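You operate a simulated robot arm through the tools that you are given. There is no shell and no other tool.

You run a simulated robot arm. Do the job below in one go: nothing can be reset, and whatever is moved stays where it is left.

JOB
Test the eyewash: run it till the water is clear.
Fine: cover open, orange lever ON, then OFF; shut the cover and turn the eyewash knob to TESTED.

It is judged by the outcome, as a careful person would: the job done as asked, and still so three seconds after it is handed in. It fails if anything else is knocked over, pushed out of place, dropped, spilled or broken. Lids that push on must go on centred and level and be pressed home; caps that screw on are set level and turned clockwise until they are tight.

ROBOT AND FRAMES
A 7-joint arm with a two-finger parallel gripper, fixed in place. Base frame: the origin is at the foot of the arm, x ahead of it, y to its left, z up; the work surface is at about z = 0.88. Units: m, degrees, N and s.
Its first joint turns from -166.0 to 166.0 degrees. Payload 4.4 kg.
Tool frame: the origin (TCP) lies between the finger pads and is the grasp point; the fingertips stand 0.023 m ahead of it; z points along the fingers, y is the line along which they close. The gripper opens to 0.094 m. The fingers are 0.038 m wide and 0.01 m thick; the gripper's body (0.054 by 0.096 m) begins 0.039 m behind the TCP.
Orientation is that of the tool frame in the base frame, as [roll, pitch, yaw] about the fixed x, y, z axes, in that order (R = Rz(yaw) Ry(pitch) Rx(roll)). With the fingers straight down and closing along the base's y, the tool's x points along the base's -x, its y along +y and its z along -z.

CONTROLS
- The arm moves only by the tool drive_tool. Its arguments are lists of equal length, an entry for each row: "xyz": the shift along the tool's x, y, z in m, a list of three; "rot": the turn, a rotation vector about the tool's x, y, z in degrees, a list of three; "gripper": the closure in counts, from 0 (fully open) to 255 (shut). In form: {"xyz": [[dx, dy, dz], ...], "rot": [[rx, ry, rz], ...], "gripper": [gripper, ...]}. A call has 1 to 20 rows; each row is the pose to reach, as a shift and turn from the pose commanded when the call began, along the tool's axes at that moment. A row lasts 0.2 s, in which the tool goes at most 0.05 m and 8.6 degrees; a call with a longer step from one row to the next is refused whole, and so is a gripper value outside its range. Where a pose cannot be reached the arm comes as near as it can. A force on the tool above 90 N (or 10 N above the force at the start of the call, whichever is more), or a blocked arm, ends the call early, and 0.2 s more pass. The fingers move at their own pace (about 0.072 m/s each) and stop on an object; they squeeze with about 27 N. The grip force told is the motor's: it shows also when the fingers shut on nothing. Time passes only in rows, and 0.2 s behind the last, so rows that repeat a pose let the fingers close. It gives the time, the measured TCP pose, the force on the tool (base axes), the opening and the grip force at its end, in the units of the frame above (readings bear some noise), with the torque about the TCP (base axes, N m) and any sound that the robot's microphone picked up, and new pictures: "pictures" is both (left out), scene, wrist or none.
- Cameras (640 x 400 px; columns grow to the right, rows downward): "scene" is fixed at [0.0494, -0.5004, 1.6775]; the picture's right is [0.52, -0.86, 0.00], its down [-0.38, -0.23, -0.90] and it looks along [0.77, 0.46, -0.44] (base axes); focal length 344 px, centre (320, 200). "wrist" rides on the gripper at [0.086, 0.016, -0.075] in the tool frame; the picture's right is [-0.18, 0.98, 0.00], its down [-0.58, -0.11, -0.81] and it looks along [-0.79, -0.15, 0.59] (tool axes); focal length 243 px, centre (320, 200). There is no depth. A picture from a camera that has moved, and an enlarged one, comes with that camera's place and axes in the base frame and with its lens.
- close_up(camera, box): a new picture of the part [left, top, right, bottom] of that camera's present view, enlarged. The clock stands still meanwhile.
- hand_in(): hands the job in; it is judged then, once.

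Places have to be worked out from the pictures, the camera data and where the tool is seen. Open the gripper and draw the arm clear of the work before you hand the job in, unless the task says otherwise.

The tools are called after "Emit:" as name(argument=value, ...) on one line, values as JSON. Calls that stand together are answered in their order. drive_tool: Moves the arm, as the interface text tells. Its arguments: {"type":"object","properties":{"xyz":{"type":"array"},"rot":{"type":"array"},"gripper":{"type":"array"},"pictures":{"type":"string","enum":["both","scene","wrist","none"]}},"required":["xyz","rot","gripper"]} The other tools are called the same way: close_up (camera, box) takes an enlarged picture of a part of a camera's view; hand_in () hands the job in.

At the start:

```text
time_s: 0.0
tool_pos: [0.6557, 0.0096, 1.5564]
orientation: [-180.0, 0.0, 180.0]
wrist_force: [-0.4, 0.1, 0.3]
moment: [0.0, -0.02, -0.01]
gripper_width: 0.094
grip_force: 0.1
```

scene: 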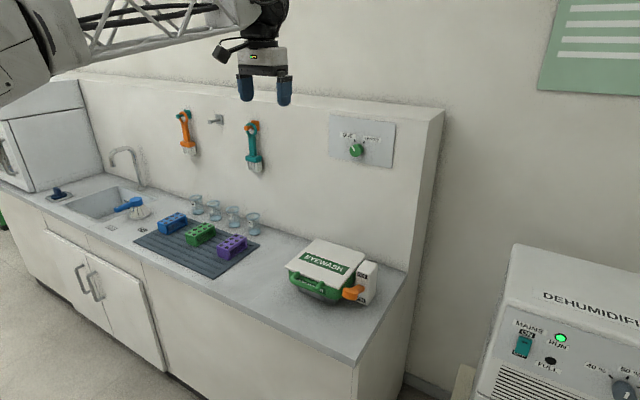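
wrist: 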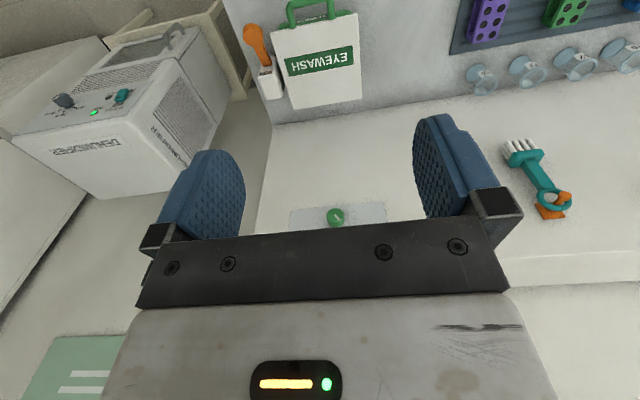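

The scene shows the eyewash station with a lid, an orange lever at its right, and a knob on the wall panel. I take close-ups to locate everything.

Emit:
close_up(camera="scene", box=[270, 220, 400, 320])

Emit:
close_up(camera="scene", box=[320, 100, 410, 175])

Emit:
close_up(camera="wrist", box=[230, 0, 390, 110])

```text
4.00 times, centred on (335, 270) of scene
camera zoom: at [0.0494, -0.5004, 1.6775], right [0.52, -0.86, 0.0], down [-0.38, -0.23, -0.9], along [0.77, 0.46, -0.44], focal length 1376 px, centre (260, -80)
```

zoom: 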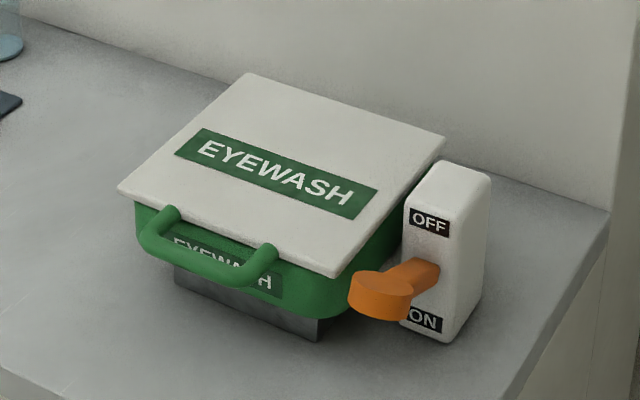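

```text
5.33 times, centred on (365, 138) of scene
camera zoom: at [0.0494, -0.5004, 1.6775], right [0.52, -0.86, 0.0], down [-0.38, -0.23, -0.9], along [0.77, 0.46, -0.44], focal length 1835 px, centre (80, 533)
```

zoom: 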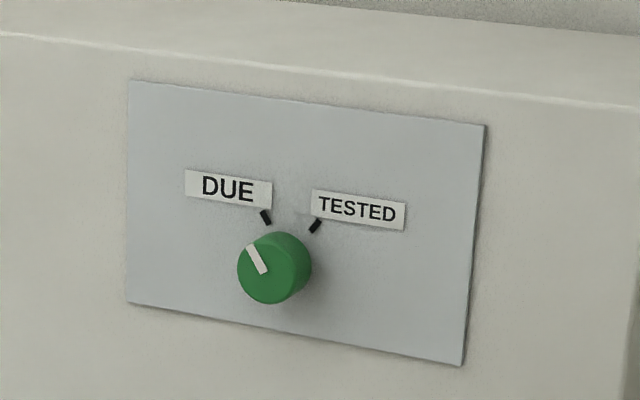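

```text
3.64 times, centred on (310, 55) of wrist
camera zoom: at [0.5703, 0.0244, 1.6303], right [0.18, 0.98, 0.0], down [0.58, -0.11, 0.81], along [0.79, -0.15, -0.59], focal length 882 px, centre (356, 727)
```

zoom: 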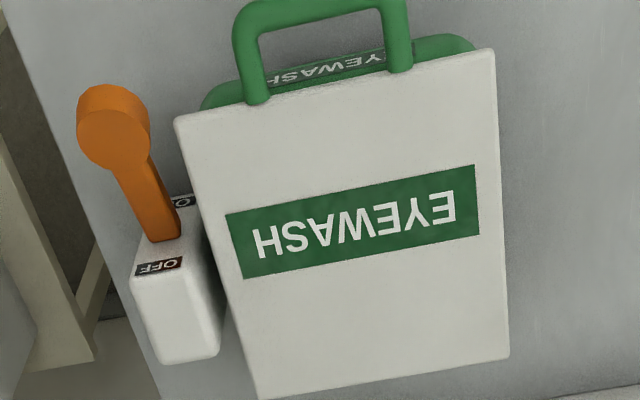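

I triangulate the lid: front edge x≈0.773, y −0.134…0.071, z≈0.977, hinge x≈0.985. The handle bar is at about (0.738, −0.031, 0.972), the lever tip (0.769, −0.173, 0.98), and the wall knob (1.07, −0.031, 1.314). First I turn the gripper 90° so its fingers close along x, and start down.

Emit:
drive_tool(xyz=[[0.005, -0.004, 0.014], [0.01, -0.008, 0.028], [0.015, -0.012, 0.042], [0.02, -0.015, 0.056], [0.025, -0.019, 0.07], [0.03, -0.022, 0.084], [0.035, -0.026, 0.1], [0.04, -0.03, 0.115], [0.045, -0.034, 0.13], [0.05, -0.038, 0.145], [0.056, -0.041, 0.156]], rot=[[0, 0, 8.2], [0, 0, 16.4], [0, 0, 24.6], [0, 0, 32.8], [0, 0, 41], [0, 0, 49.2], [0, 0, 57.4], [0, 0, 65.6], [0, 0, 73.8], [0, 0, 82], [0, 0, 90]], gripper=[0, 0, 0, 0, 0, 0, 0, 0, 0, 0, 0])

```text
time_s: 2.4
tool_pos: [0.6001, -0.0329, 1.3999]
orientation: [180.0, 0.0, 89.8]
wrist_force: [0.0, 1.6, 0.7]
moment: [0.02, 0.02, 0.0]
gripper_width: 0.094
grip_force: 0.1
camera wrist: at [0.617, 0.0527, 1.4742], right [0.98, -0.19, 0.0], down [-0.11, -0.58, 0.81], along [-0.15, -0.79, -0.59], focal length 243 px, centre (320, 200)
```

scene: 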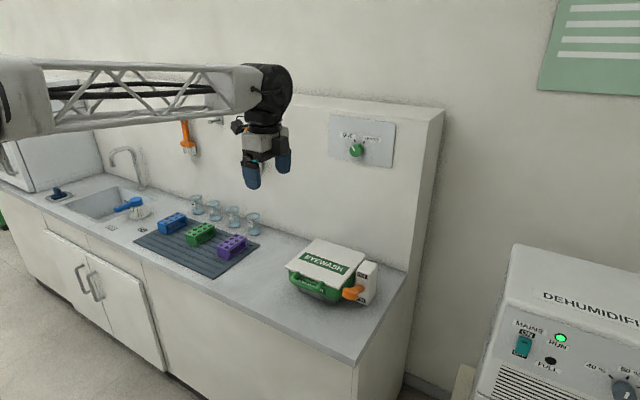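
wrist: 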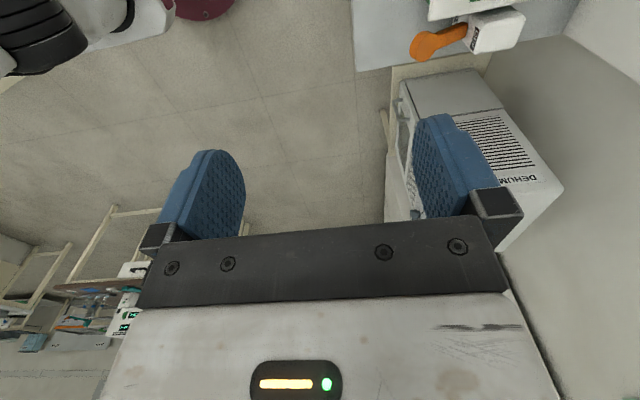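

Now I tilt the fingers to point forward, about 20° below level, while descending in front of the eyewash handle, well short of it.

Emit:
drive_tool(xyz=[[0, 0, 0.028], [0, 0, 0.056], [0, 0, 0.084], [0, 0, 0.112], [0, 0, 0.14], [0.001, 0, 0.168], [0.002, 0, 0.196], [0.002, 0, 0.224], [0.002, 0, 0.25]], rot=[[-7.8, 0, 0], [-15.6, 0, 0], [-23.4, 0, 0], [-31.2, 0, 0], [-39, 0, 0], [-46.8, 0, 0], [-54.6, 0, 0], [-62.4, 0, 0], [-70, 0, 0]], gripper=[100, 100, 100, 100, 100, 100, 100, 100, 100])

```text
time_s: 4.6
tool_pos: [0.6496, -0.0345, 1.0116]
orientation: [124.7, -1.0, 89.8]
wrist_force: [-0.5, 0.9, -2.0]
moment: [-0.02, -0.11, 0.01]
gripper_width: 0.0572
grip_force: 0.1
stopped in row 9: the arm was blocked; the commanded pose is now the measured one
camera wrist: at [0.5989, 0.0504, 1.0675], right [0.56, -0.2, 0.8], down [-0.73, -0.59, 0.36], along [0.4, -0.79, -0.47], focal length 243 px, centre (320, 200)
```

scene: 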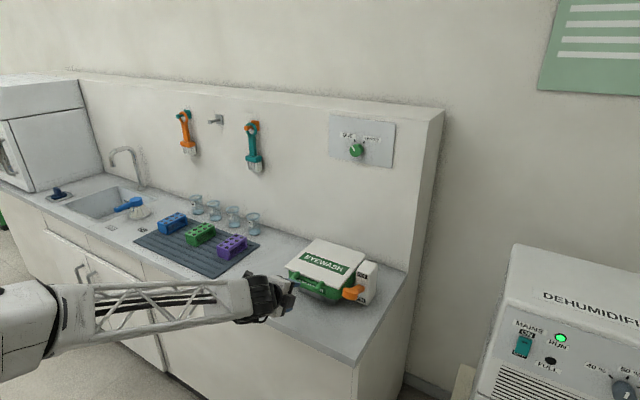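
wrist: 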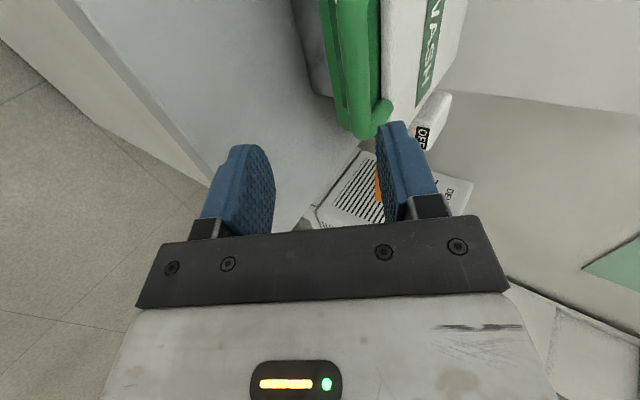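

The arm came out lower than commanded (z 1.01) with a 55° tilt and reports a block; I look closely to see whether a link is touching the counter.

Emit:
close_up(camera="scene", box=[0, 220, 380, 400])

Emit:
close_up(camera="wrist", box=[240, 0, 500, 160])

```text
1.68 times, centred on (190, 310) of scene
camera zoom: at [0.0494, -0.5004, 1.6775], right [0.52, -0.86, 0.0], down [-0.38, -0.23, -0.9], along [0.77, 0.46, -0.44], focal length 579 px, centre (539, 15)
```

zoom: 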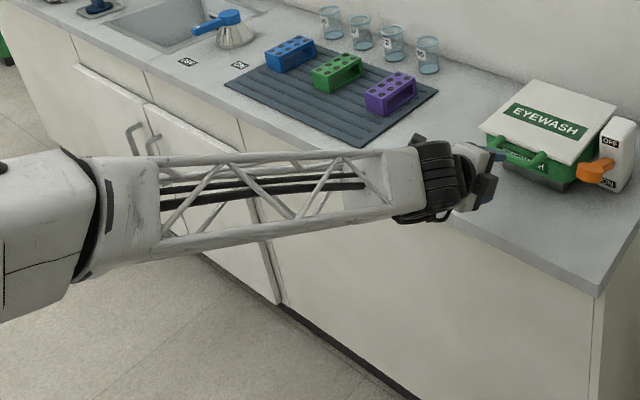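

```text
2.46 times, centred on (370, 80) of wrist
camera zoom: at [0.5989, 0.0504, 1.0675], right [0.56, -0.2, 0.8], down [-0.73, -0.59, 0.36], along [0.4, -0.79, -0.47], focal length 597 px, centre (197, 495)
```

zoom: 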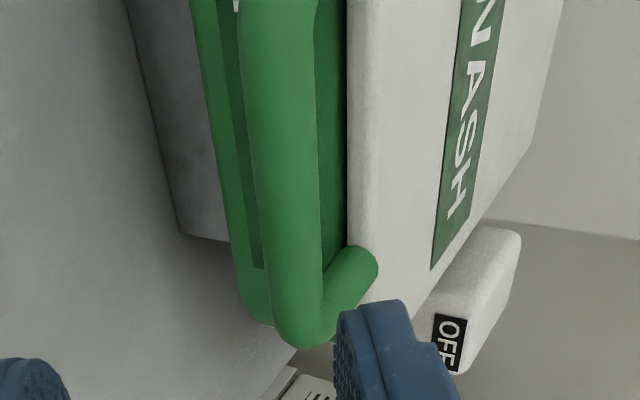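

The wrist simply can't bend above the forearm line, and nothing is being touched. So I use a 45° grasp: back up to a standoff above and in front of the bar (bar ≈ x 0.730, z 0.985), with the gripper narrowed.

Emit:
drive_tool(xyz=[[0.001, 0.014, 0.001], [0.002, 0.028, 0.002], [0.0035, 0.038, 0.003], [0.0035, 0.038, 0.003]], rot=[[3.5, 0, 0], [7, 0, 0], [10.3, 0, 0], [10.3, 0, 0]], gripper=[120, 140, 145, 145])

```text
time_s: 5.6
tool_pos: [0.6738, -0.0325, 1.0371]
orientation: [135.1, -1.0, 89.8]
wrist_force: [-0.5, 0.0, 0.0]
moment: [0.02, -0.07, 0.0]
gripper_width: 0.0404
grip_force: 0.0
camera wrist: at [0.6327, 0.0528, 1.1035], right [0.7, -0.2, 0.69], down [-0.65, -0.59, 0.48], along [0.31, -0.78, -0.54], focal length 243 px, centre (320, 200)
```

scene: 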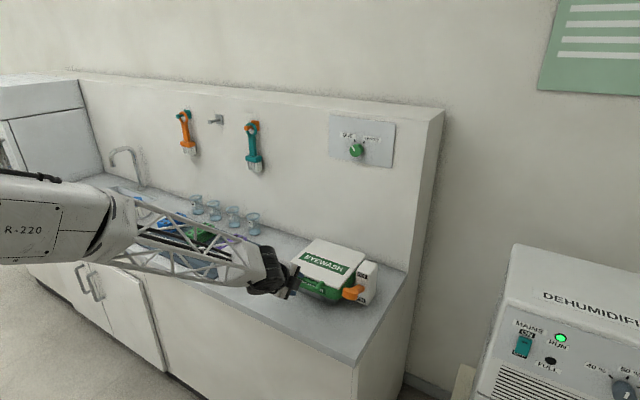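
wrist: 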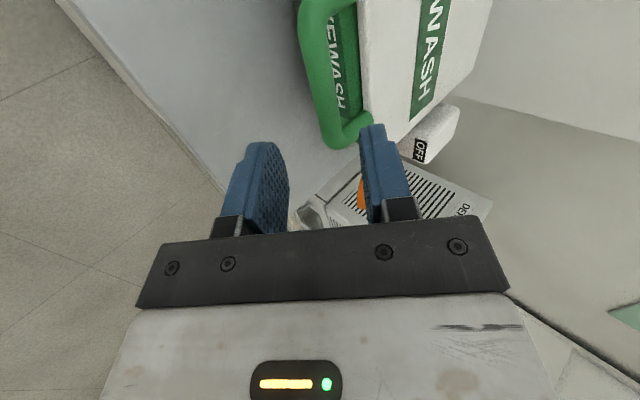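

I check the bar against the fingers in an enlarged wrist view before moving in.

Emit:
close_up(camera="wrist", box=[220, 0, 480, 162])

```text
2.46 times, centred on (350, 81) of wrist
camera zoom: at [0.6327, 0.0528, 1.1035], right [0.7, -0.2, 0.69], down [-0.65, -0.59, 0.48], along [0.31, -0.78, -0.54], focal length 597 px, centre (246, 493)
```

zoom: 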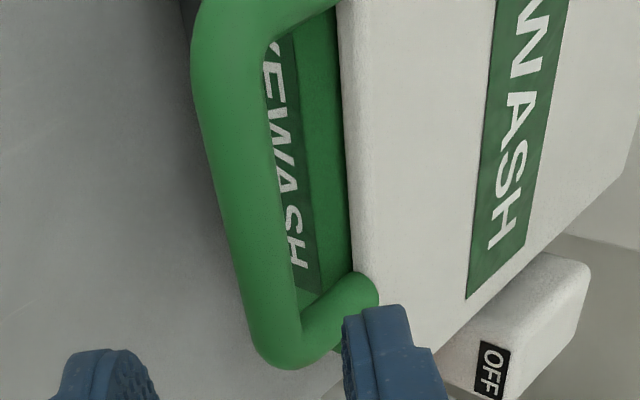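

The bar resolves to x≈0.729, z≈0.985, y centre ≈ −0.031. I move in along the fingers and close on it.

Emit:
drive_tool(xyz=[[0.0015, 0.002, 0.025], [0.0015, 0.002, 0.05], [0.0015, 0.002, 0.065], [0.0015, 0.002, 0.076], [0.0015, 0.002, 0.076]], rot=[[0, 0, 0], [0, 0, 0], [0, 0, 0], [0, 0, 0], [0, 0, 0]], gripper=[145, 145, 145, 145, 145])

```text
time_s: 6.8
tool_pos: [0.7304, -0.0304, 0.9873]
orientation: [135.2, -1.1, 89.7]
wrist_force: [-0.7, 0.1, 0.0]
moment: [0.0, 0.0, 0.02]
gripper_width: 0.0404
grip_force: 0.1
camera wrist: at [0.6891, 0.0559, 1.0531], right [0.7, -0.2, 0.69], down [-0.65, -0.59, 0.48], along [0.31, -0.78, -0.54], focal length 243 px, centre (320, 200)
```

scene: 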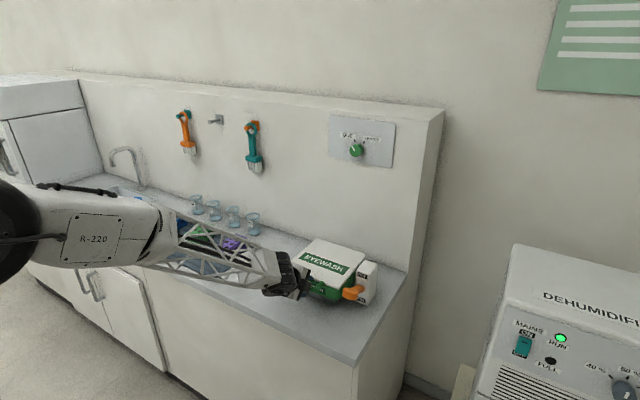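
wrist: 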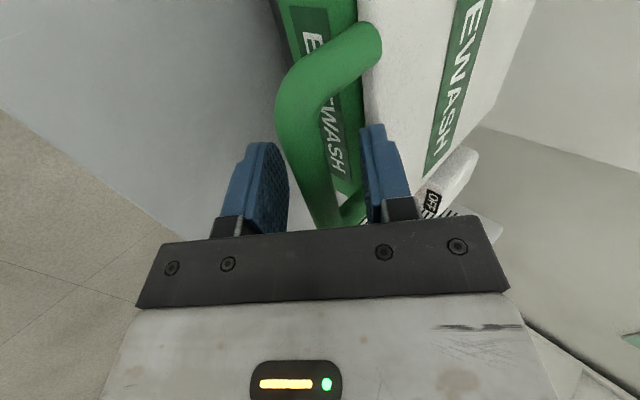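

The bar sits between the fingers; I close on it.

Emit:
drive_tool(xyz=[[0, 0, 0], [0, 0, 0], [0, 0, 0]], rot=[[0, 0, 0], [0, 0, 0], [0, 0, 0]], gripper=[255, 255, 255], pictures="wrist")

```text
time_s: 7.6
tool_pos: [0.7299, -0.0287, 0.987]
orientation: [135.1, -1.0, 89.8]
wrist_force: [-9.9, -1.7, -0.9]
moment: [-1.16, 0.04, 1.31]
gripper_width: 0.0157
grip_force: 44.8
camera wrist: at [0.6887, 0.0559, 1.0529], right [0.7, -0.2, 0.69], down [-0.65, -0.59, 0.48], along [0.31, -0.78, -0.54], focal length 243 px, centre (320, 200)
```

wrist: 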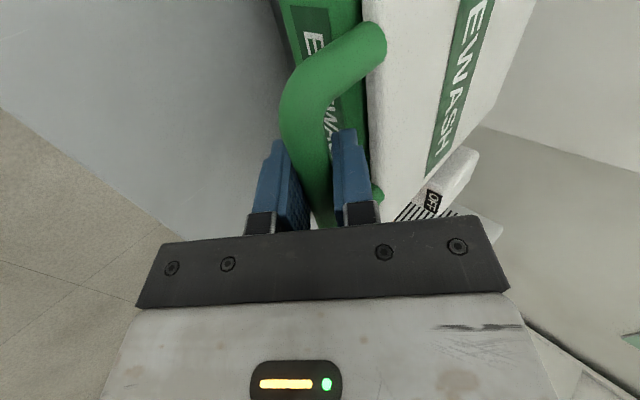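

The bar is held (15.7 mm). I lift gently about 10° along the hinge arc as a test, keeping hand orientation fixed.

Emit:
drive_tool(xyz=[[0, 0.0106, -0.0098], [0, 0.0225, -0.0188], [0, 0.0354, -0.0268]], rot=[[0, 0, 0], [0, 0, 0], [0, 0, 0]], gripper=[255, 255, 255])

```text
time_s: 8.4
tool_pos: [0.737, -0.03, 1.0296]
orientation: [135.1, -1.1, 89.9]
wrist_force: [-43.6, 9.0, 7.8]
moment: [-1.04, -0.06, 1.29]
gripper_width: 0.016
grip_force: 44.5
camera wrist: at [0.6956, 0.0551, 1.0952], right [0.7, -0.2, 0.69], down [-0.65, -0.59, 0.48], along [0.31, -0.78, -0.54], focal length 243 px, centre (320, 200)
```

scene: 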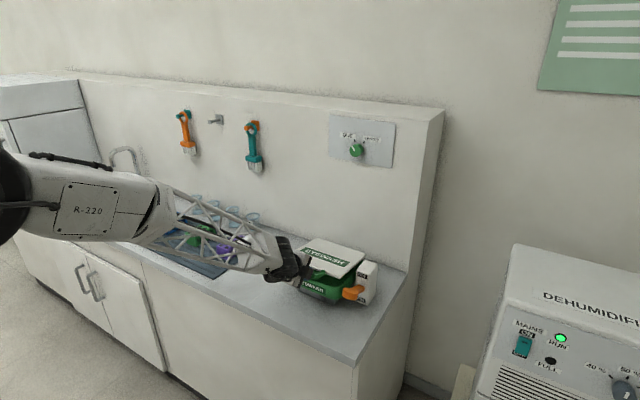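
wrist: 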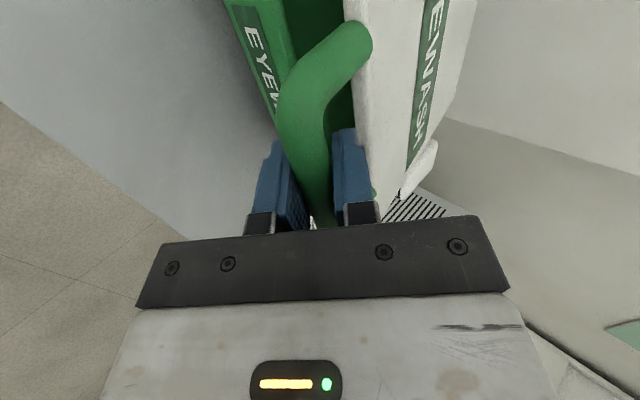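

The lid is lifting, but −44 N along x means my arc runs slightly too far forward (hinge higher than assumed). I loosen to a cage grip so the bar can ride freely, and shift back a little.

Emit:
drive_tool(xyz=[[0, -0.001, -0.001], [0, -0.002, -0.002], [0, -0.002, -0.002]], rot=[[0, 0, 0], [0, 0, 0], [0, 0, 0]], gripper=[220, 196, 196], pictures="wrist")

```text
time_s: 9.2
tool_pos: [0.7342, -0.0305, 1.0306]
orientation: [135.1, -1.2, 89.9]
wrist_force: [-0.7, 0.7, -0.5]
moment: [0.0, -0.04, 0.01]
gripper_width: 0.0218
grip_force: 0.0
camera wrist: at [0.6928, 0.0547, 1.0957], right [0.7, -0.2, 0.69], down [-0.65, -0.59, 0.48], along [0.31, -0.78, -0.54], focal length 243 px, centre (320, 200)
```

wrist: 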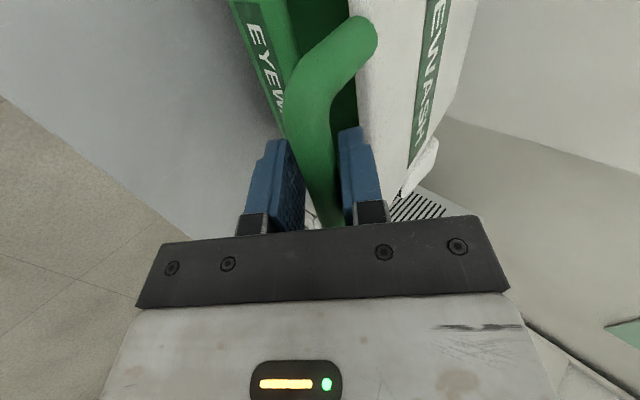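

The force is now zero and the bar is loosely caged. I continue the arc to about 50° around a hinge at (0.985, 0.985).

Emit:
drive_tool(xyz=[[0, 0.0308, -0.018], [0, 0.0636, -0.0317], [0, 0.0981, -0.0407], [0, 0.1334, -0.0448], [0, 0.169, -0.0438]], rot=[[0, 0, 0], [0, 0, 0], [0, 0, 0], [0, 0, 0], [0, 0, 0]], gripper=[196, 196, 196, 196, 196])

```text
time_s: 10.4
tool_pos: [0.8203, -0.0333, 1.1803]
orientation: [135.2, -1.0, 89.8]
wrist_force: [-1.0, -0.3, -0.7]
moment: [-0.06, 0.01, -0.01]
gripper_width: 0.022
grip_force: 0.5
camera wrist: at [0.7792, 0.0517, 1.2465], right [0.7, -0.2, 0.69], down [-0.65, -0.59, 0.48], along [0.31, -0.78, -0.54], focal length 243 px, centre (320, 200)
```

scene: 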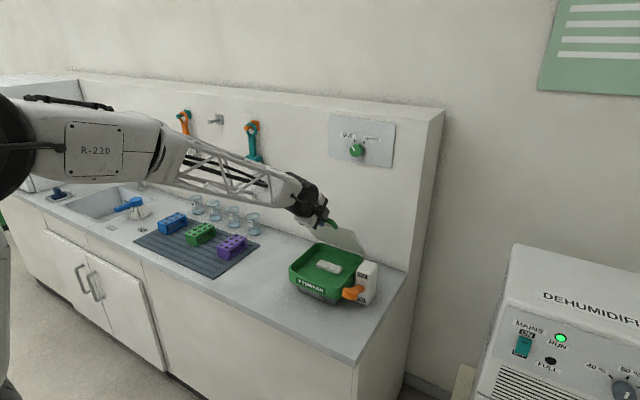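
wrist: 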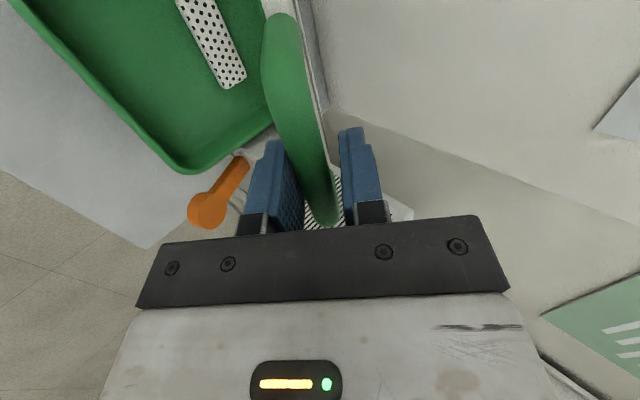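

It moves freely with no force. I continue the arc to 90°.

Emit:
drive_tool(xyz=[[0, 0.0332, 0.0049], [0, 0.0675, 0.0153], [0, 0.0998, 0.0304], [0, 0.1297, 0.0498], [0, 0.1566, 0.0732]], rot=[[0, 0, 0], [0, 0, 0], [0, 0, 0], [0, 0, 0], [0, 0, 0]], gripper=[196, 196, 196, 196, 196])

```text
time_s: 11.6
tool_pos: [0.982, -0.0349, 1.2392]
orientation: [135.2, -1.0, 89.8]
wrist_force: [0.4, -1.8, -5.3]
moment: [-0.11, 0.06, 0.0]
gripper_width: 0.0228
grip_force: 0.7
camera wrist: at [0.9413, 0.0506, 1.3048], right [0.7, -0.2, 0.69], down [-0.65, -0.59, 0.48], along [0.31, -0.78, -0.54], focal length 243 px, centre (320, 200)
```

scene: 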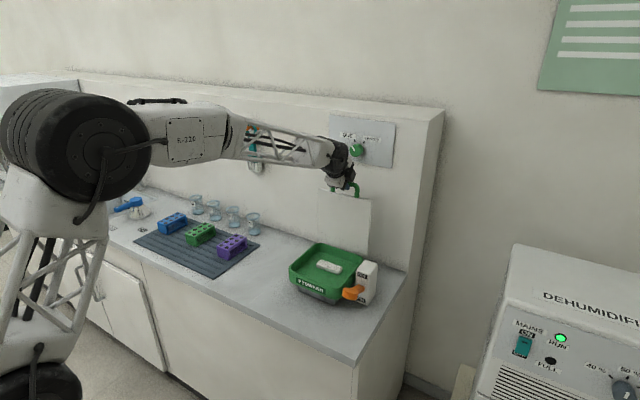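
wrist: 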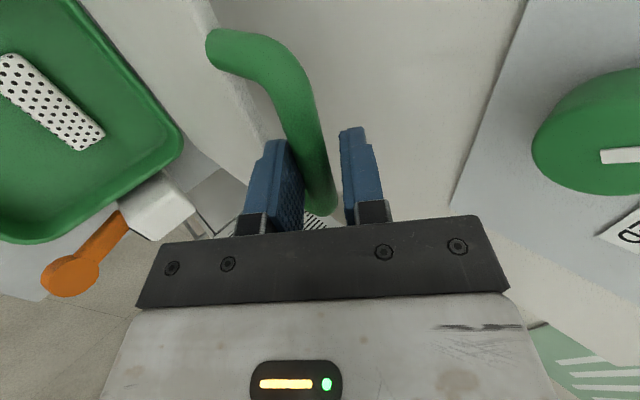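

The cover is upright. I push it a few degrees further past vertical, watching the clearance to the wall knob.

Emit:
drive_tool(xyz=[[0, 0.006, 0.01], [0, 0.012, 0.018], [0, 0.0166, 0.023]], rot=[[0, 0, 0], [0, 0, 0], [0, 0, 0]], gripper=[196, 196, 196])

```text
time_s: 12.4
tool_pos: [1.0126, -0.035, 1.2352]
orientation: [135.1, -0.9, 89.8]
wrist_force: [-0.5, -0.7, -0.6]
moment: [-0.01, -0.02, -0.02]
gripper_width: 0.0226
grip_force: 0.7
camera wrist: at [0.971, 0.05, 1.3006], right [0.7, -0.2, 0.69], down [-0.65, -0.59, 0.48], along [0.31, -0.78, -0.54], focal length 243 px, centre (320, 200)
```

scene: 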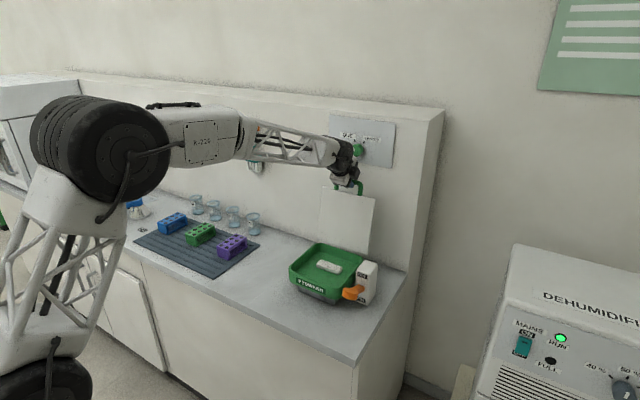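
wrist: 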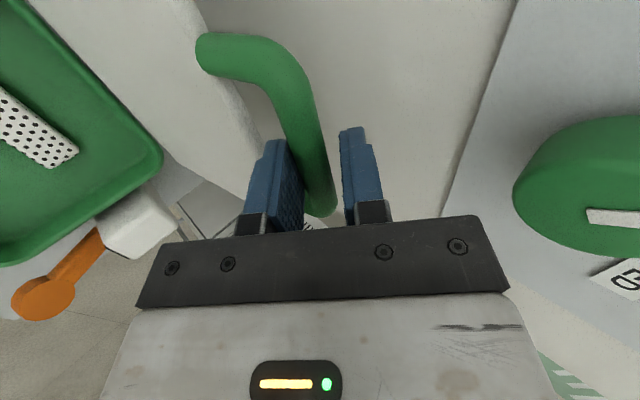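

No contact force. I open slightly and withdraw backward along the fingers, checking that the cover stays up.

Emit:
drive_tool(xyz=[[0, 0, 0], [0, 0, -0.02], [0, 0, -0.05], [0, 0, -0.09], [0, 0, -0.13]], rot=[[0, 0, 0], [0, 0, 0], [0, 0, 0], [0, 0, 0], [0, 0, 0]], gripper=[170, 170, 170, 170, 170])

```text
time_s: 13.6
tool_pos: [0.9207, -0.0362, 1.3235]
orientation: [135.3, -1.1, 89.8]
wrist_force: [1.4, -0.6, -0.9]
moment: [0.03, -0.01, -0.01]
gripper_width: 0.0311
grip_force: 0.1
camera wrist: at [0.8794, 0.0487, 1.3892], right [0.7, -0.2, 0.69], down [-0.65, -0.59, 0.48], along [0.31, -0.78, -0.54], focal length 243 px, centre (320, 200)
```

scene: 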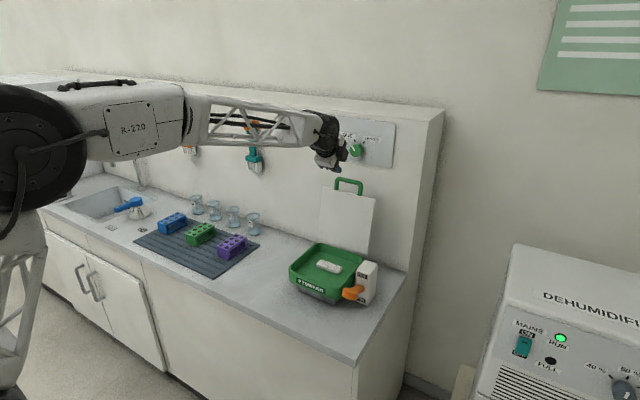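
wrist: 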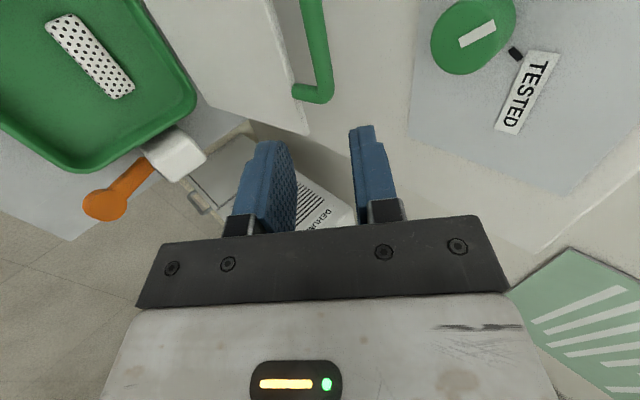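

The cover holds itself open. Next is the lever: I back away from the wall and turn the hand back to vertical.

Emit:
drive_tool(xyz=[[0, -0.03, -0.03], [0, -0.06, -0.06], [0, -0.09, -0.09], [0, -0.12, -0.12], [0, -0.15, -0.15], [0, -0.178, -0.176]], rot=[[7.5, 0, 0], [15, 0, 0], [22.5, 0, 0], [30, 0, 0], [37.5, 0, 0], [44.8, 0, 0]], gripper=[120, 100, 100, 100, 100, 100], pictures="none")

```text
time_s: 15.0
tool_pos: [0.6682, -0.0357, 1.3238]
orientation: [180.0, -1.1, 89.8]
wrist_force: [-0.2, 0.5, -0.3]
moment: [-0.02, 0.01, 0.0]
gripper_width: 0.0573
grip_force: 0.0
```

Now I rotate −90° about the hand axis so the fingers close along y, while moving over to the lever's side and lowering to z≈1.2.

Emit:
drive_tool(xyz=[[-0.012, 0.001, 0.01], [-0.024, 0.002, 0.02], [-0.036, 0.003, 0.03], [-0.048, 0.004, 0.04], [-0.06, 0.005, 0.05], [-0.072, 0.006, 0.062], [-0.085, 0.007, 0.075], [-0.098, 0.008, 0.088], [-0.111, 0.009, 0.1], [-0.124, 0.01, 0.112], [-0.137, 0.012, 0.124]], rot=[[0, 0, -8.2], [0, 0, -16.4], [0, 0, -24.6], [0, 0, -32.8], [0, 0, -41], [0, 0, -49.2], [0, 0, -57.4], [0, 0, -65.6], [0, 0, -73.8], [0, 0, -82], [0, 0, -90]], gripper=[100, 100, 100, 100, 100, 100, 100, 100, 100, 100, 100])

```text
time_s: 17.4
tool_pos: [0.682, -0.1706, 1.1977]
orientation: [178.9, 0.0, 179.9]
wrist_force: [0.0, -0.1, 1.1]
moment: [-0.01, -0.02, 0.0]
gripper_width: 0.0573
grip_force: 0.0
camera wrist: at [0.595, -0.1554, 1.2725], right [0.18, 0.98, 0.02], down [0.58, -0.12, 0.81], along [0.79, -0.14, -0.59], focal length 243 px, centre (320, 200)
```

scene: 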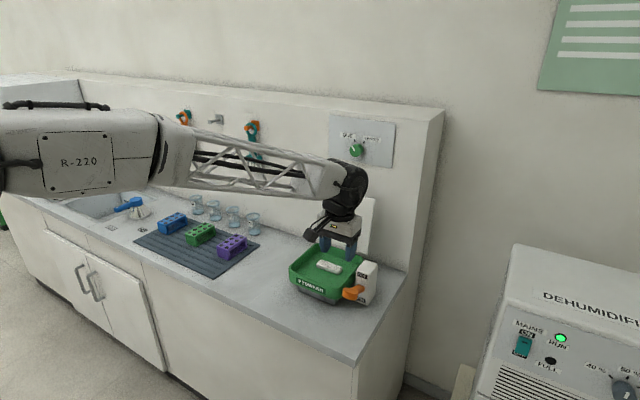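
wrist: 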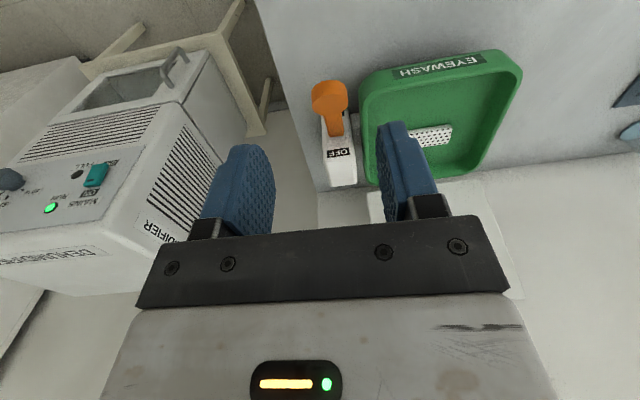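

Emit:
close_up(camera="wrist", box=[270, 50, 430, 150])

Emit:
close_up(camera="scene", box=[280, 230, 400, 305])

```text
4.00 times, centred on (350, 100) of wrist
camera zoom: at [0.595, -0.1554, 1.2725], right [0.18, 0.98, 0.02], down [0.58, -0.12, 0.81], along [0.79, -0.14, -0.59], focal length 970 px, centre (200, 600)
```

zoom: 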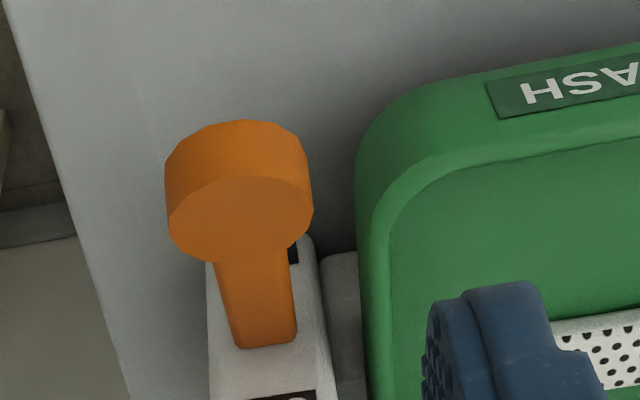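

```text
5.33 times, centred on (340, 268) of scene
camera zoom: at [0.0494, -0.5004, 1.6775], right [0.52, -0.86, 0.0], down [-0.38, -0.23, -0.9], along [0.77, 0.46, -0.44], focal length 1835 px, centre (213, -160)
```

zoom: 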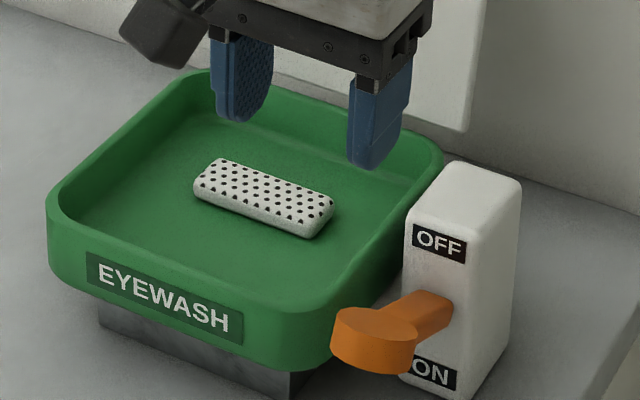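

The lever's disc top centre triangulates to (0.776, −0.172, 0.985), about 47 mm across, with the bowl edge at y≈−0.13. I'll grip the disc from its sides with the hand tilted 25° forward, so I set up that standoff first with about 62 mm opening.

Emit:
drive_tool(xyz=[[-0.013, 0, 0.035], [-0.026, 0, 0.07], [-0.039, 0, 0.105], [-0.052, -0.001, 0.14], [-0.052, -0.001, 0.14]], rot=[[0.3, -6.2, 0], [0.6, -12.4, 0], [0.9, -18.7, 0], [1.1, -25, 0], [1.1, -25, 0]], gripper=[88, 88, 88, 88, 88])

```text
time_s: 18.6
tool_pos: [0.7346, -0.1677, 1.0574]
orientation: [-179.9, 25.2, 179.5]
wrist_force: [1.0, 0.2, -0.6]
moment: [0.01, -0.04, 0.04]
gripper_width: 0.0614
grip_force: 0.0
camera wrist: at [0.6241, -0.1505, 1.088], right [0.17, 0.98, 0.08], down [0.18, -0.11, 0.98], along [0.97, -0.16, -0.2], focal length 243 px, centre (320, 200)
```

scene: 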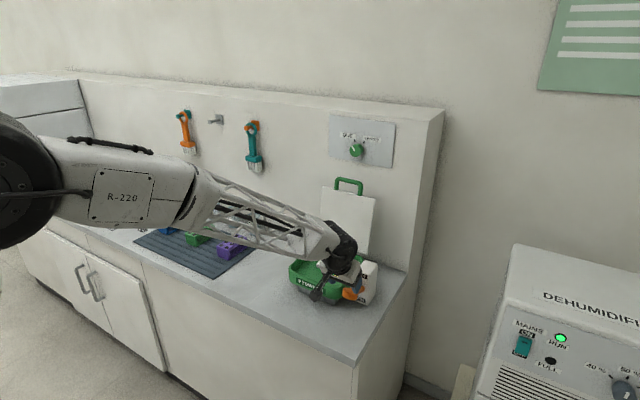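
wrist: 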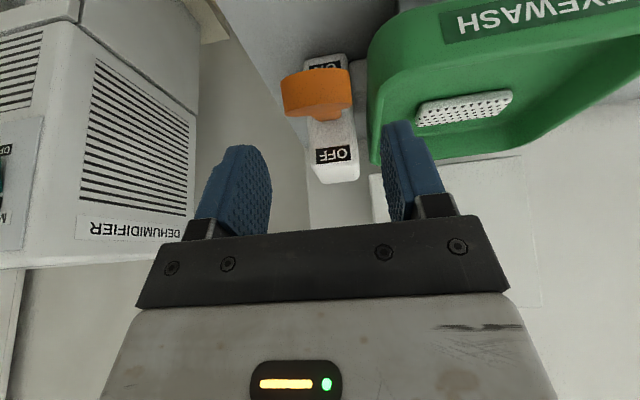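

I verify the disc position relative to the fingers in an enlarged view.

Emit:
close_up(camera="wrist", box=[220, 40, 420, 165])

Emit:
close_up(camera="scene", box=[280, 225, 400, 315])

```text
3.20 times, centred on (320, 102) of wrist
camera zoom: at [0.6241, -0.1505, 1.088], right [0.17, 0.98, 0.08], down [0.18, -0.11, 0.98], along [0.97, -0.16, -0.2], focal length 776 px, centre (320, 512)
```

zoom: 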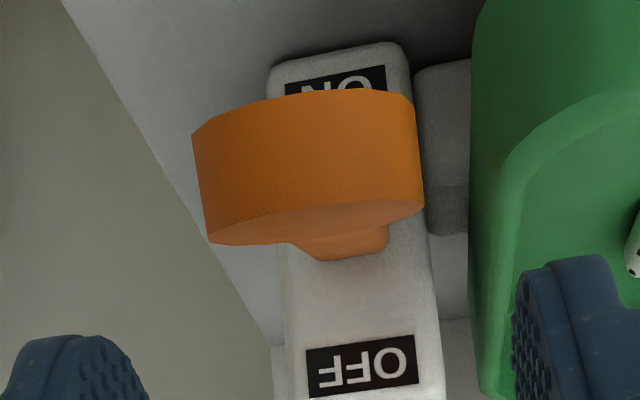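

```text
4.44 times, centred on (340, 270) of scene
camera zoom: at [0.0494, -0.5004, 1.6775], right [0.52, -0.86, 0.0], down [-0.38, -0.23, -0.9], along [0.77, 0.46, -0.44], focal length 1529 px, centre (231, -111)
```

zoom: 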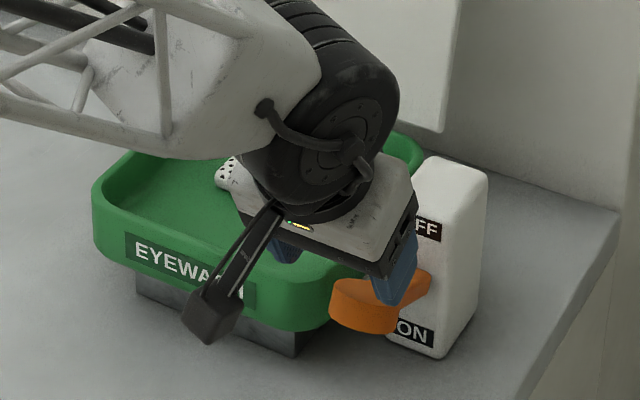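

The disc centre is near (0.768, −0.171, 0.979). I move in along the fingers to straddle it, then check before closing.

Emit:
drive_tool(xyz=[[0, -0.0033, 0.02], [0, -0.0033, 0.04], [0, -0.0033, 0.058], [0, -0.0033, 0.0735], [0, -0.0033, 0.0735]], rot=[[0, 0, 0], [0, 0, 0], [0, 0, 0], [0, 0, 0], [0, 0, 0]], gripper=[88, 88, 88, 88, 88])

Emit:
close_up(camera="wrist", box=[180, 60, 480, 247])

Emit:
close_up(camera="scene", box=[280, 235, 400, 310])

```text
time_s: 19.8
tool_pos: [0.7652, -0.1717, 0.9924]
orientation: [-180.0, 25.1, 179.6]
wrist_force: [-0.1, 0.9, 0.4]
moment: [-0.01, 0.01, 0.03]
gripper_width: 0.0616
grip_force: 0.0
camera wrist: at [0.6557, -0.1558, 1.0233], right [0.17, 0.98, 0.08], down [0.18, -0.11, 0.98], along [0.97, -0.16, -0.2], focal length 243 px, centre (320, 200)
```

scene: 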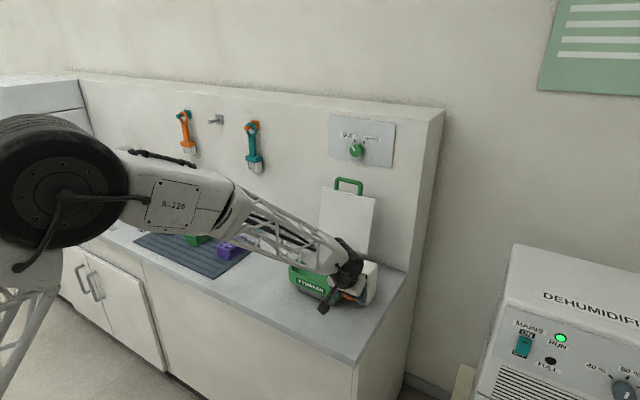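
wrist: 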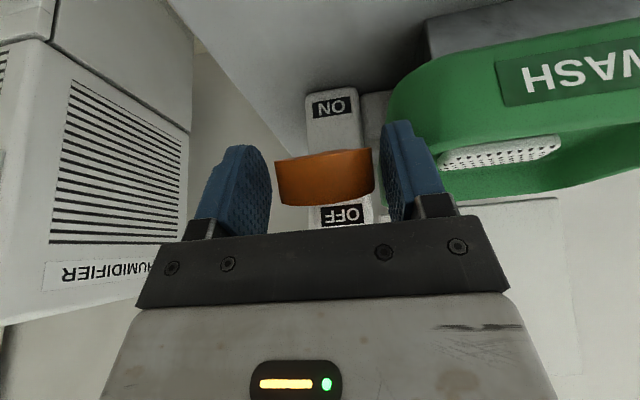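

```text
2.13 times, centred on (330, 154) of wrist
camera zoom: at [0.6557, -0.1558, 1.0233], right [0.17, 0.98, 0.08], down [0.18, -0.11, 0.98], along [0.97, -0.16, -0.2], focal length 518 px, centre (299, 299)
```

zoom: 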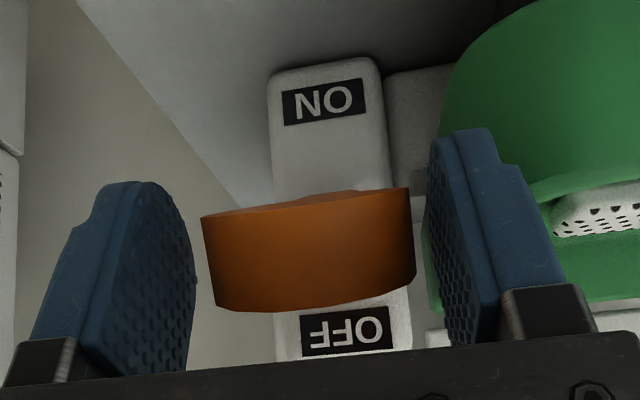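

```text
5.33 times, centred on (340, 272) of scene
camera zoom: at [0.0494, -0.5004, 1.6775], right [0.52, -0.86, 0.0], down [-0.38, -0.23, -0.9], along [0.77, 0.46, -0.44], focal length 1835 px, centre (213, -187)
```

zoom: 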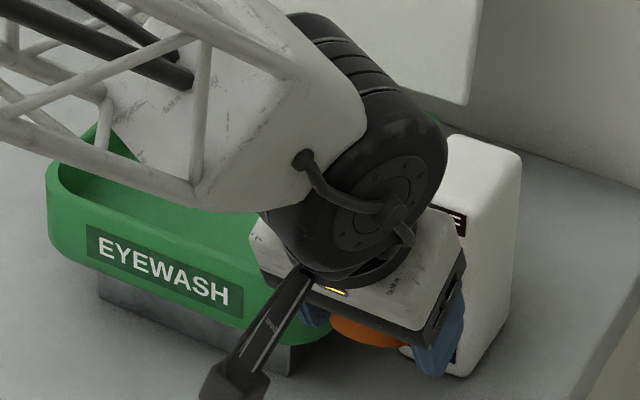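

The disc is centred between the pads with fingertips about 10 mm below it. I raise the hand 6 mm to leave room above the counter later, then close on the disc.

Emit:
drive_tool(xyz=[[0, 0, -0.006], [0, 0, -0.006], [0, 0, -0.006], [0, 0, -0.006]], rot=[[0, 0, 0], [0, 0, 0], [0, 0, 0], [0, 0, 0]], gripper=[88, 180, 180, 180], pictures="wrist")

```text
time_s: 20.8
tool_pos: [0.7636, -0.1701, 0.9976]
orientation: [-180.0, 25.0, 179.7]
wrist_force: [0.8, 73.6, 6.5]
moment: [0.57, -0.69, 0.42]
gripper_width: 0.0455
grip_force: 45.1
camera wrist: at [0.6533, -0.1536, 1.0291], right [0.17, 0.98, 0.08], down [0.18, -0.11, 0.98], along [0.97, -0.15, -0.2], focal length 243 px, centre (320, 200)
```

wrist: 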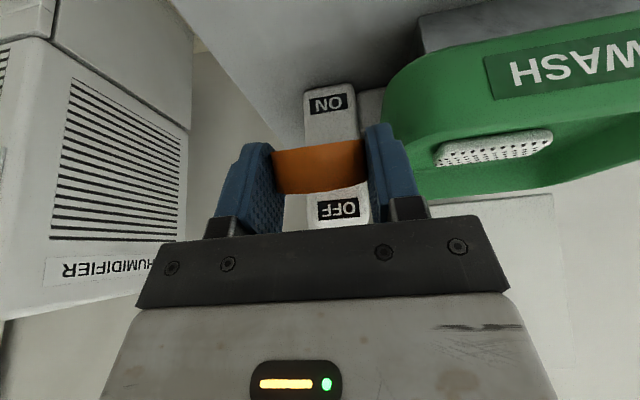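

The lever is gripped (45.5 mm) but there's 74 N sideways, so I shift the hand 2–3 mm toward +y to relieve it.

Emit:
drive_tool(xyz=[[0, 0.001, 0], [0, 0.002, 0], [0, 0.002, 0]], rot=[[0, 0, 0], [0, 0, 0], [0, 0, 0]], gripper=[180, 180, 180], pictures="none")

```text
time_s: 21.6
tool_pos: [0.7636, -0.1694, 0.999]
orientation: [-180.0, 25.1, 179.7]
wrist_force: [13.8, 59.5, 1.3]
moment: [0.32, -0.85, 0.13]
gripper_width: 0.0452
grip_force: 44.7
```

Still 60 N sideways; I shift further in small steps.

Emit:
drive_tool(xyz=[[0, 0.001, 0], [0, 0.003, 0], [0, 0.003, 0]], rot=[[0, 0, 0], [0, 0, 0], [0, 0, 0]], gripper=[180, 180, 180], pictures="wrist")

```text
time_s: 22.4
tool_pos: [0.7628, -0.1698, 0.9991]
orientation: [-179.8, 25.0, 179.5]
wrist_force: [20.0, -31.0, -10.6]
moment: [-0.4, 0.0, -0.05]
gripper_width: 0.0453
grip_force: 45.1
camera wrist: at [0.6531, -0.1528, 1.0287], right [0.18, 0.98, 0.08], down [0.18, -0.11, 0.98], along [0.97, -0.16, -0.2], focal length 243 px, centre (320, 200)
```

wrist: 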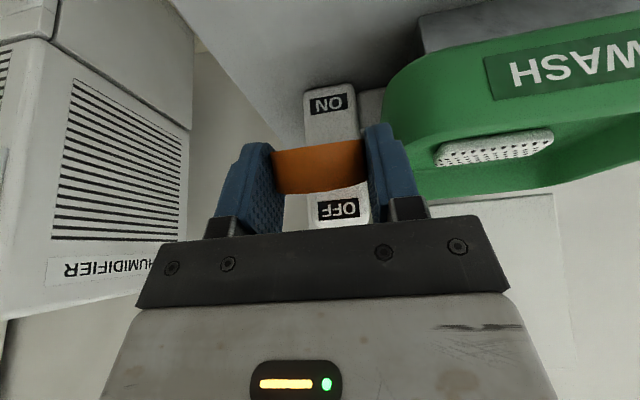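

The lateral force is now −31 N, so the neutral point is about 1 mm back. I move there and start lowering the lever along its arc about a pivot at ≈(0.862, 0.937).

Emit:
drive_tool(xyz=[[0, -0.001, 0], [0.0076, -0.001, 0.0075], [0.0145, -0.001, 0.0154], [0.0204, -0.001, 0.0242]], rot=[[0, 0, 0], [0, 0, 0], [0, 0, 0], [0, 0, 0]], gripper=[180, 180, 180, 180])

```text
time_s: 23.4
tool_pos: [0.755, -0.1693, 0.9672]
orientation: [-179.9, 25.2, 179.5]
wrist_force: [-2.3, -44.7, 6.2]
moment: [-0.4, -0.58, -0.21]
gripper_width: 0.0469
grip_force: 21.6
camera wrist: at [0.6442, -0.1522, 0.9987], right [0.17, 0.98, 0.08], down [0.18, -0.11, 0.98], along [0.97, -0.16, -0.2], focal length 243 px, centre (320, 200)
```

scene: 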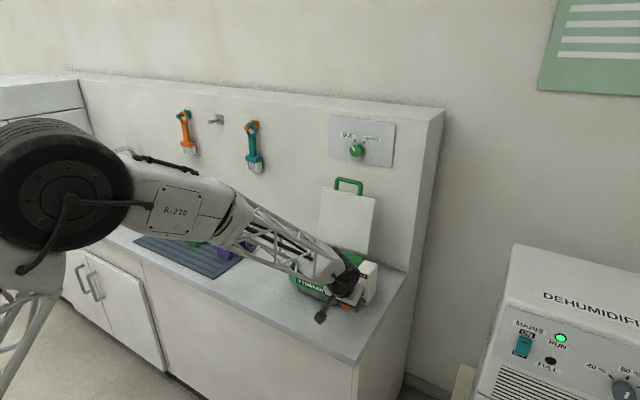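
wrist: 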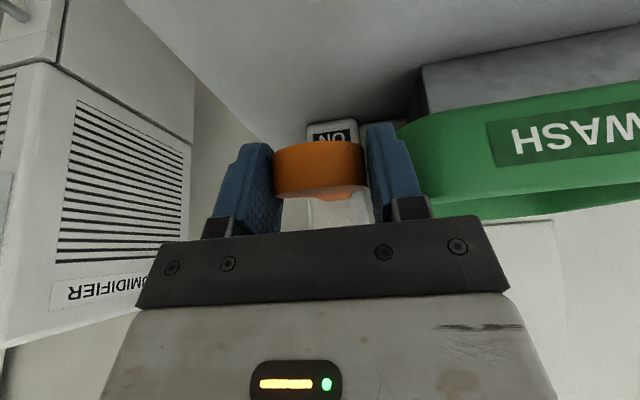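

The lever is following. I trim y by −1.5 mm and keep lowering along the arc.

Emit:
drive_tool(xyz=[[0, -0.0012, 0], [0.005, -0.0012, 0.0092], [0.0091, -0.0012, 0.019], [0.0121, -0.0012, 0.029]], rot=[[0, 0, 0], [0, 0, 0], [0, 0, 0], [0, 0, 0]], gripper=[180, 180, 180, 180])

```text
time_s: 24.4
tool_pos: [0.7559, -0.1711, 0.9363]
orientation: [180.0, 25.0, 179.6]
wrist_force: [-8.1, -31.6, 9.5]
moment: [-0.06, -1.08, -0.35]
gripper_width: 0.0453
grip_force: 45.3
camera wrist: at [0.6458, -0.1531, 0.9673], right [0.17, 0.98, 0.08], down [0.18, -0.11, 0.98], along [0.97, -0.16, -0.2], focal length 243 px, centre (320, 200)
```

scene: 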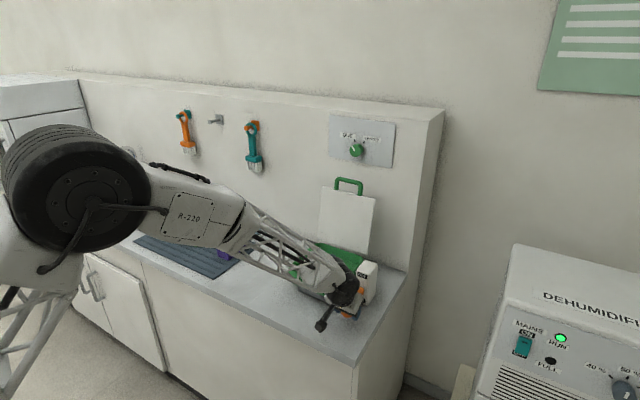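
wrist: 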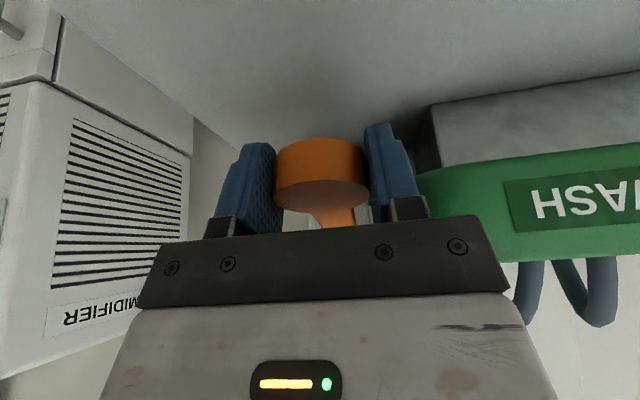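

Blue-grey arcs of water are now showing over the bowl in the wrist view. I push the lever a little further toward its ON stop, watching for a force rise.

Emit:
drive_tool(xyz=[[0.001, -0.001, 0.005], [0.002, -0.001, 0.0104], [0.002, -0.001, 0.0104]], rot=[[0, 0, 0], [0, 0, 0], [0, 0, 0]], gripper=[180, 180, 180])

Emit:
close_up(camera="scene", box=[270, 225, 400, 325])

Emit:
close_up(camera="wrist", box=[240, 100, 640, 350])

```text
time_s: 25.2
tool_pos: [0.758, -0.1708, 0.9264]
orientation: [180.0, 25.0, 179.6]
wrist_force: [-3.0, 9.3, 12.5]
moment: [0.01, -1.19, 0.19]
gripper_width: 0.0455
grip_force: 45.0
camera wrist: at [0.6486, -0.1533, 0.9569], right [0.17, 0.98, 0.08], down [0.18, -0.11, 0.98], along [0.97, -0.15, -0.2], focal length 243 px, centre (320, 200)
```

scene: 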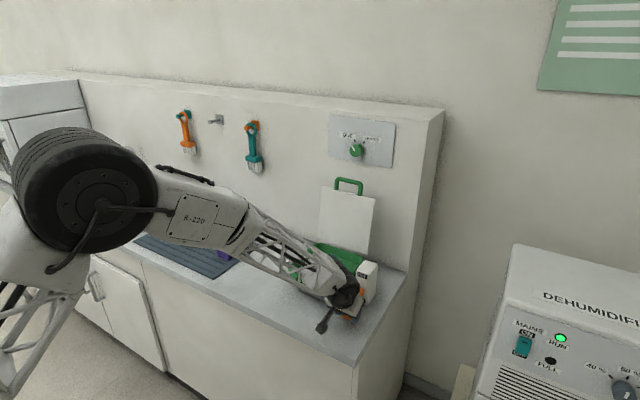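
wrist: 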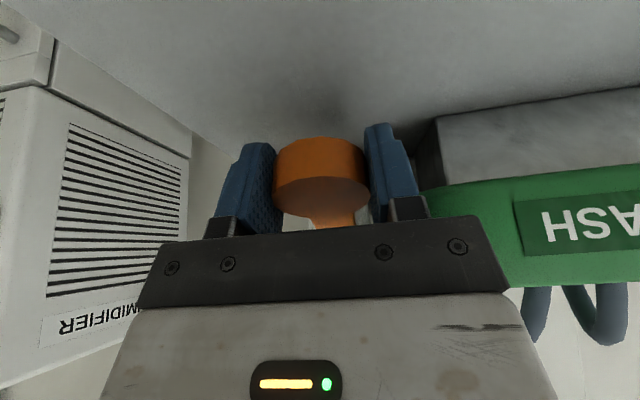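

```text
4.00 times, centred on (335, 275) of scene
camera zoom: at [0.0494, -0.5004, 1.6775], right [0.52, -0.86, 0.0], down [-0.38, -0.23, -0.9], along [0.77, 0.46, -0.44], focal length 1376 px, centre (260, -100)
```

zoom: 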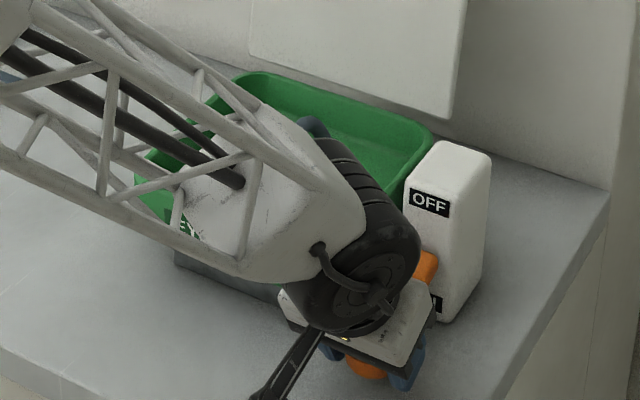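

```text
1.60 times, centred on (440, 225) of wrist
camera zoom: at [0.6486, -0.1533, 0.9569], right [0.17, 0.98, 0.08], down [0.18, -0.11, 0.98], along [0.97, -0.15, -0.2], focal length 388 px, centre (128, 160)
```

zoom: 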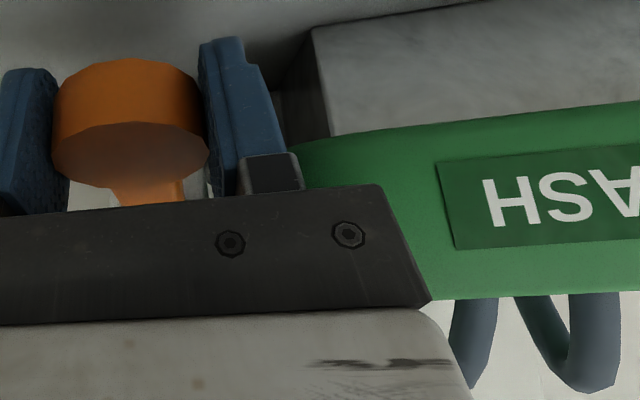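

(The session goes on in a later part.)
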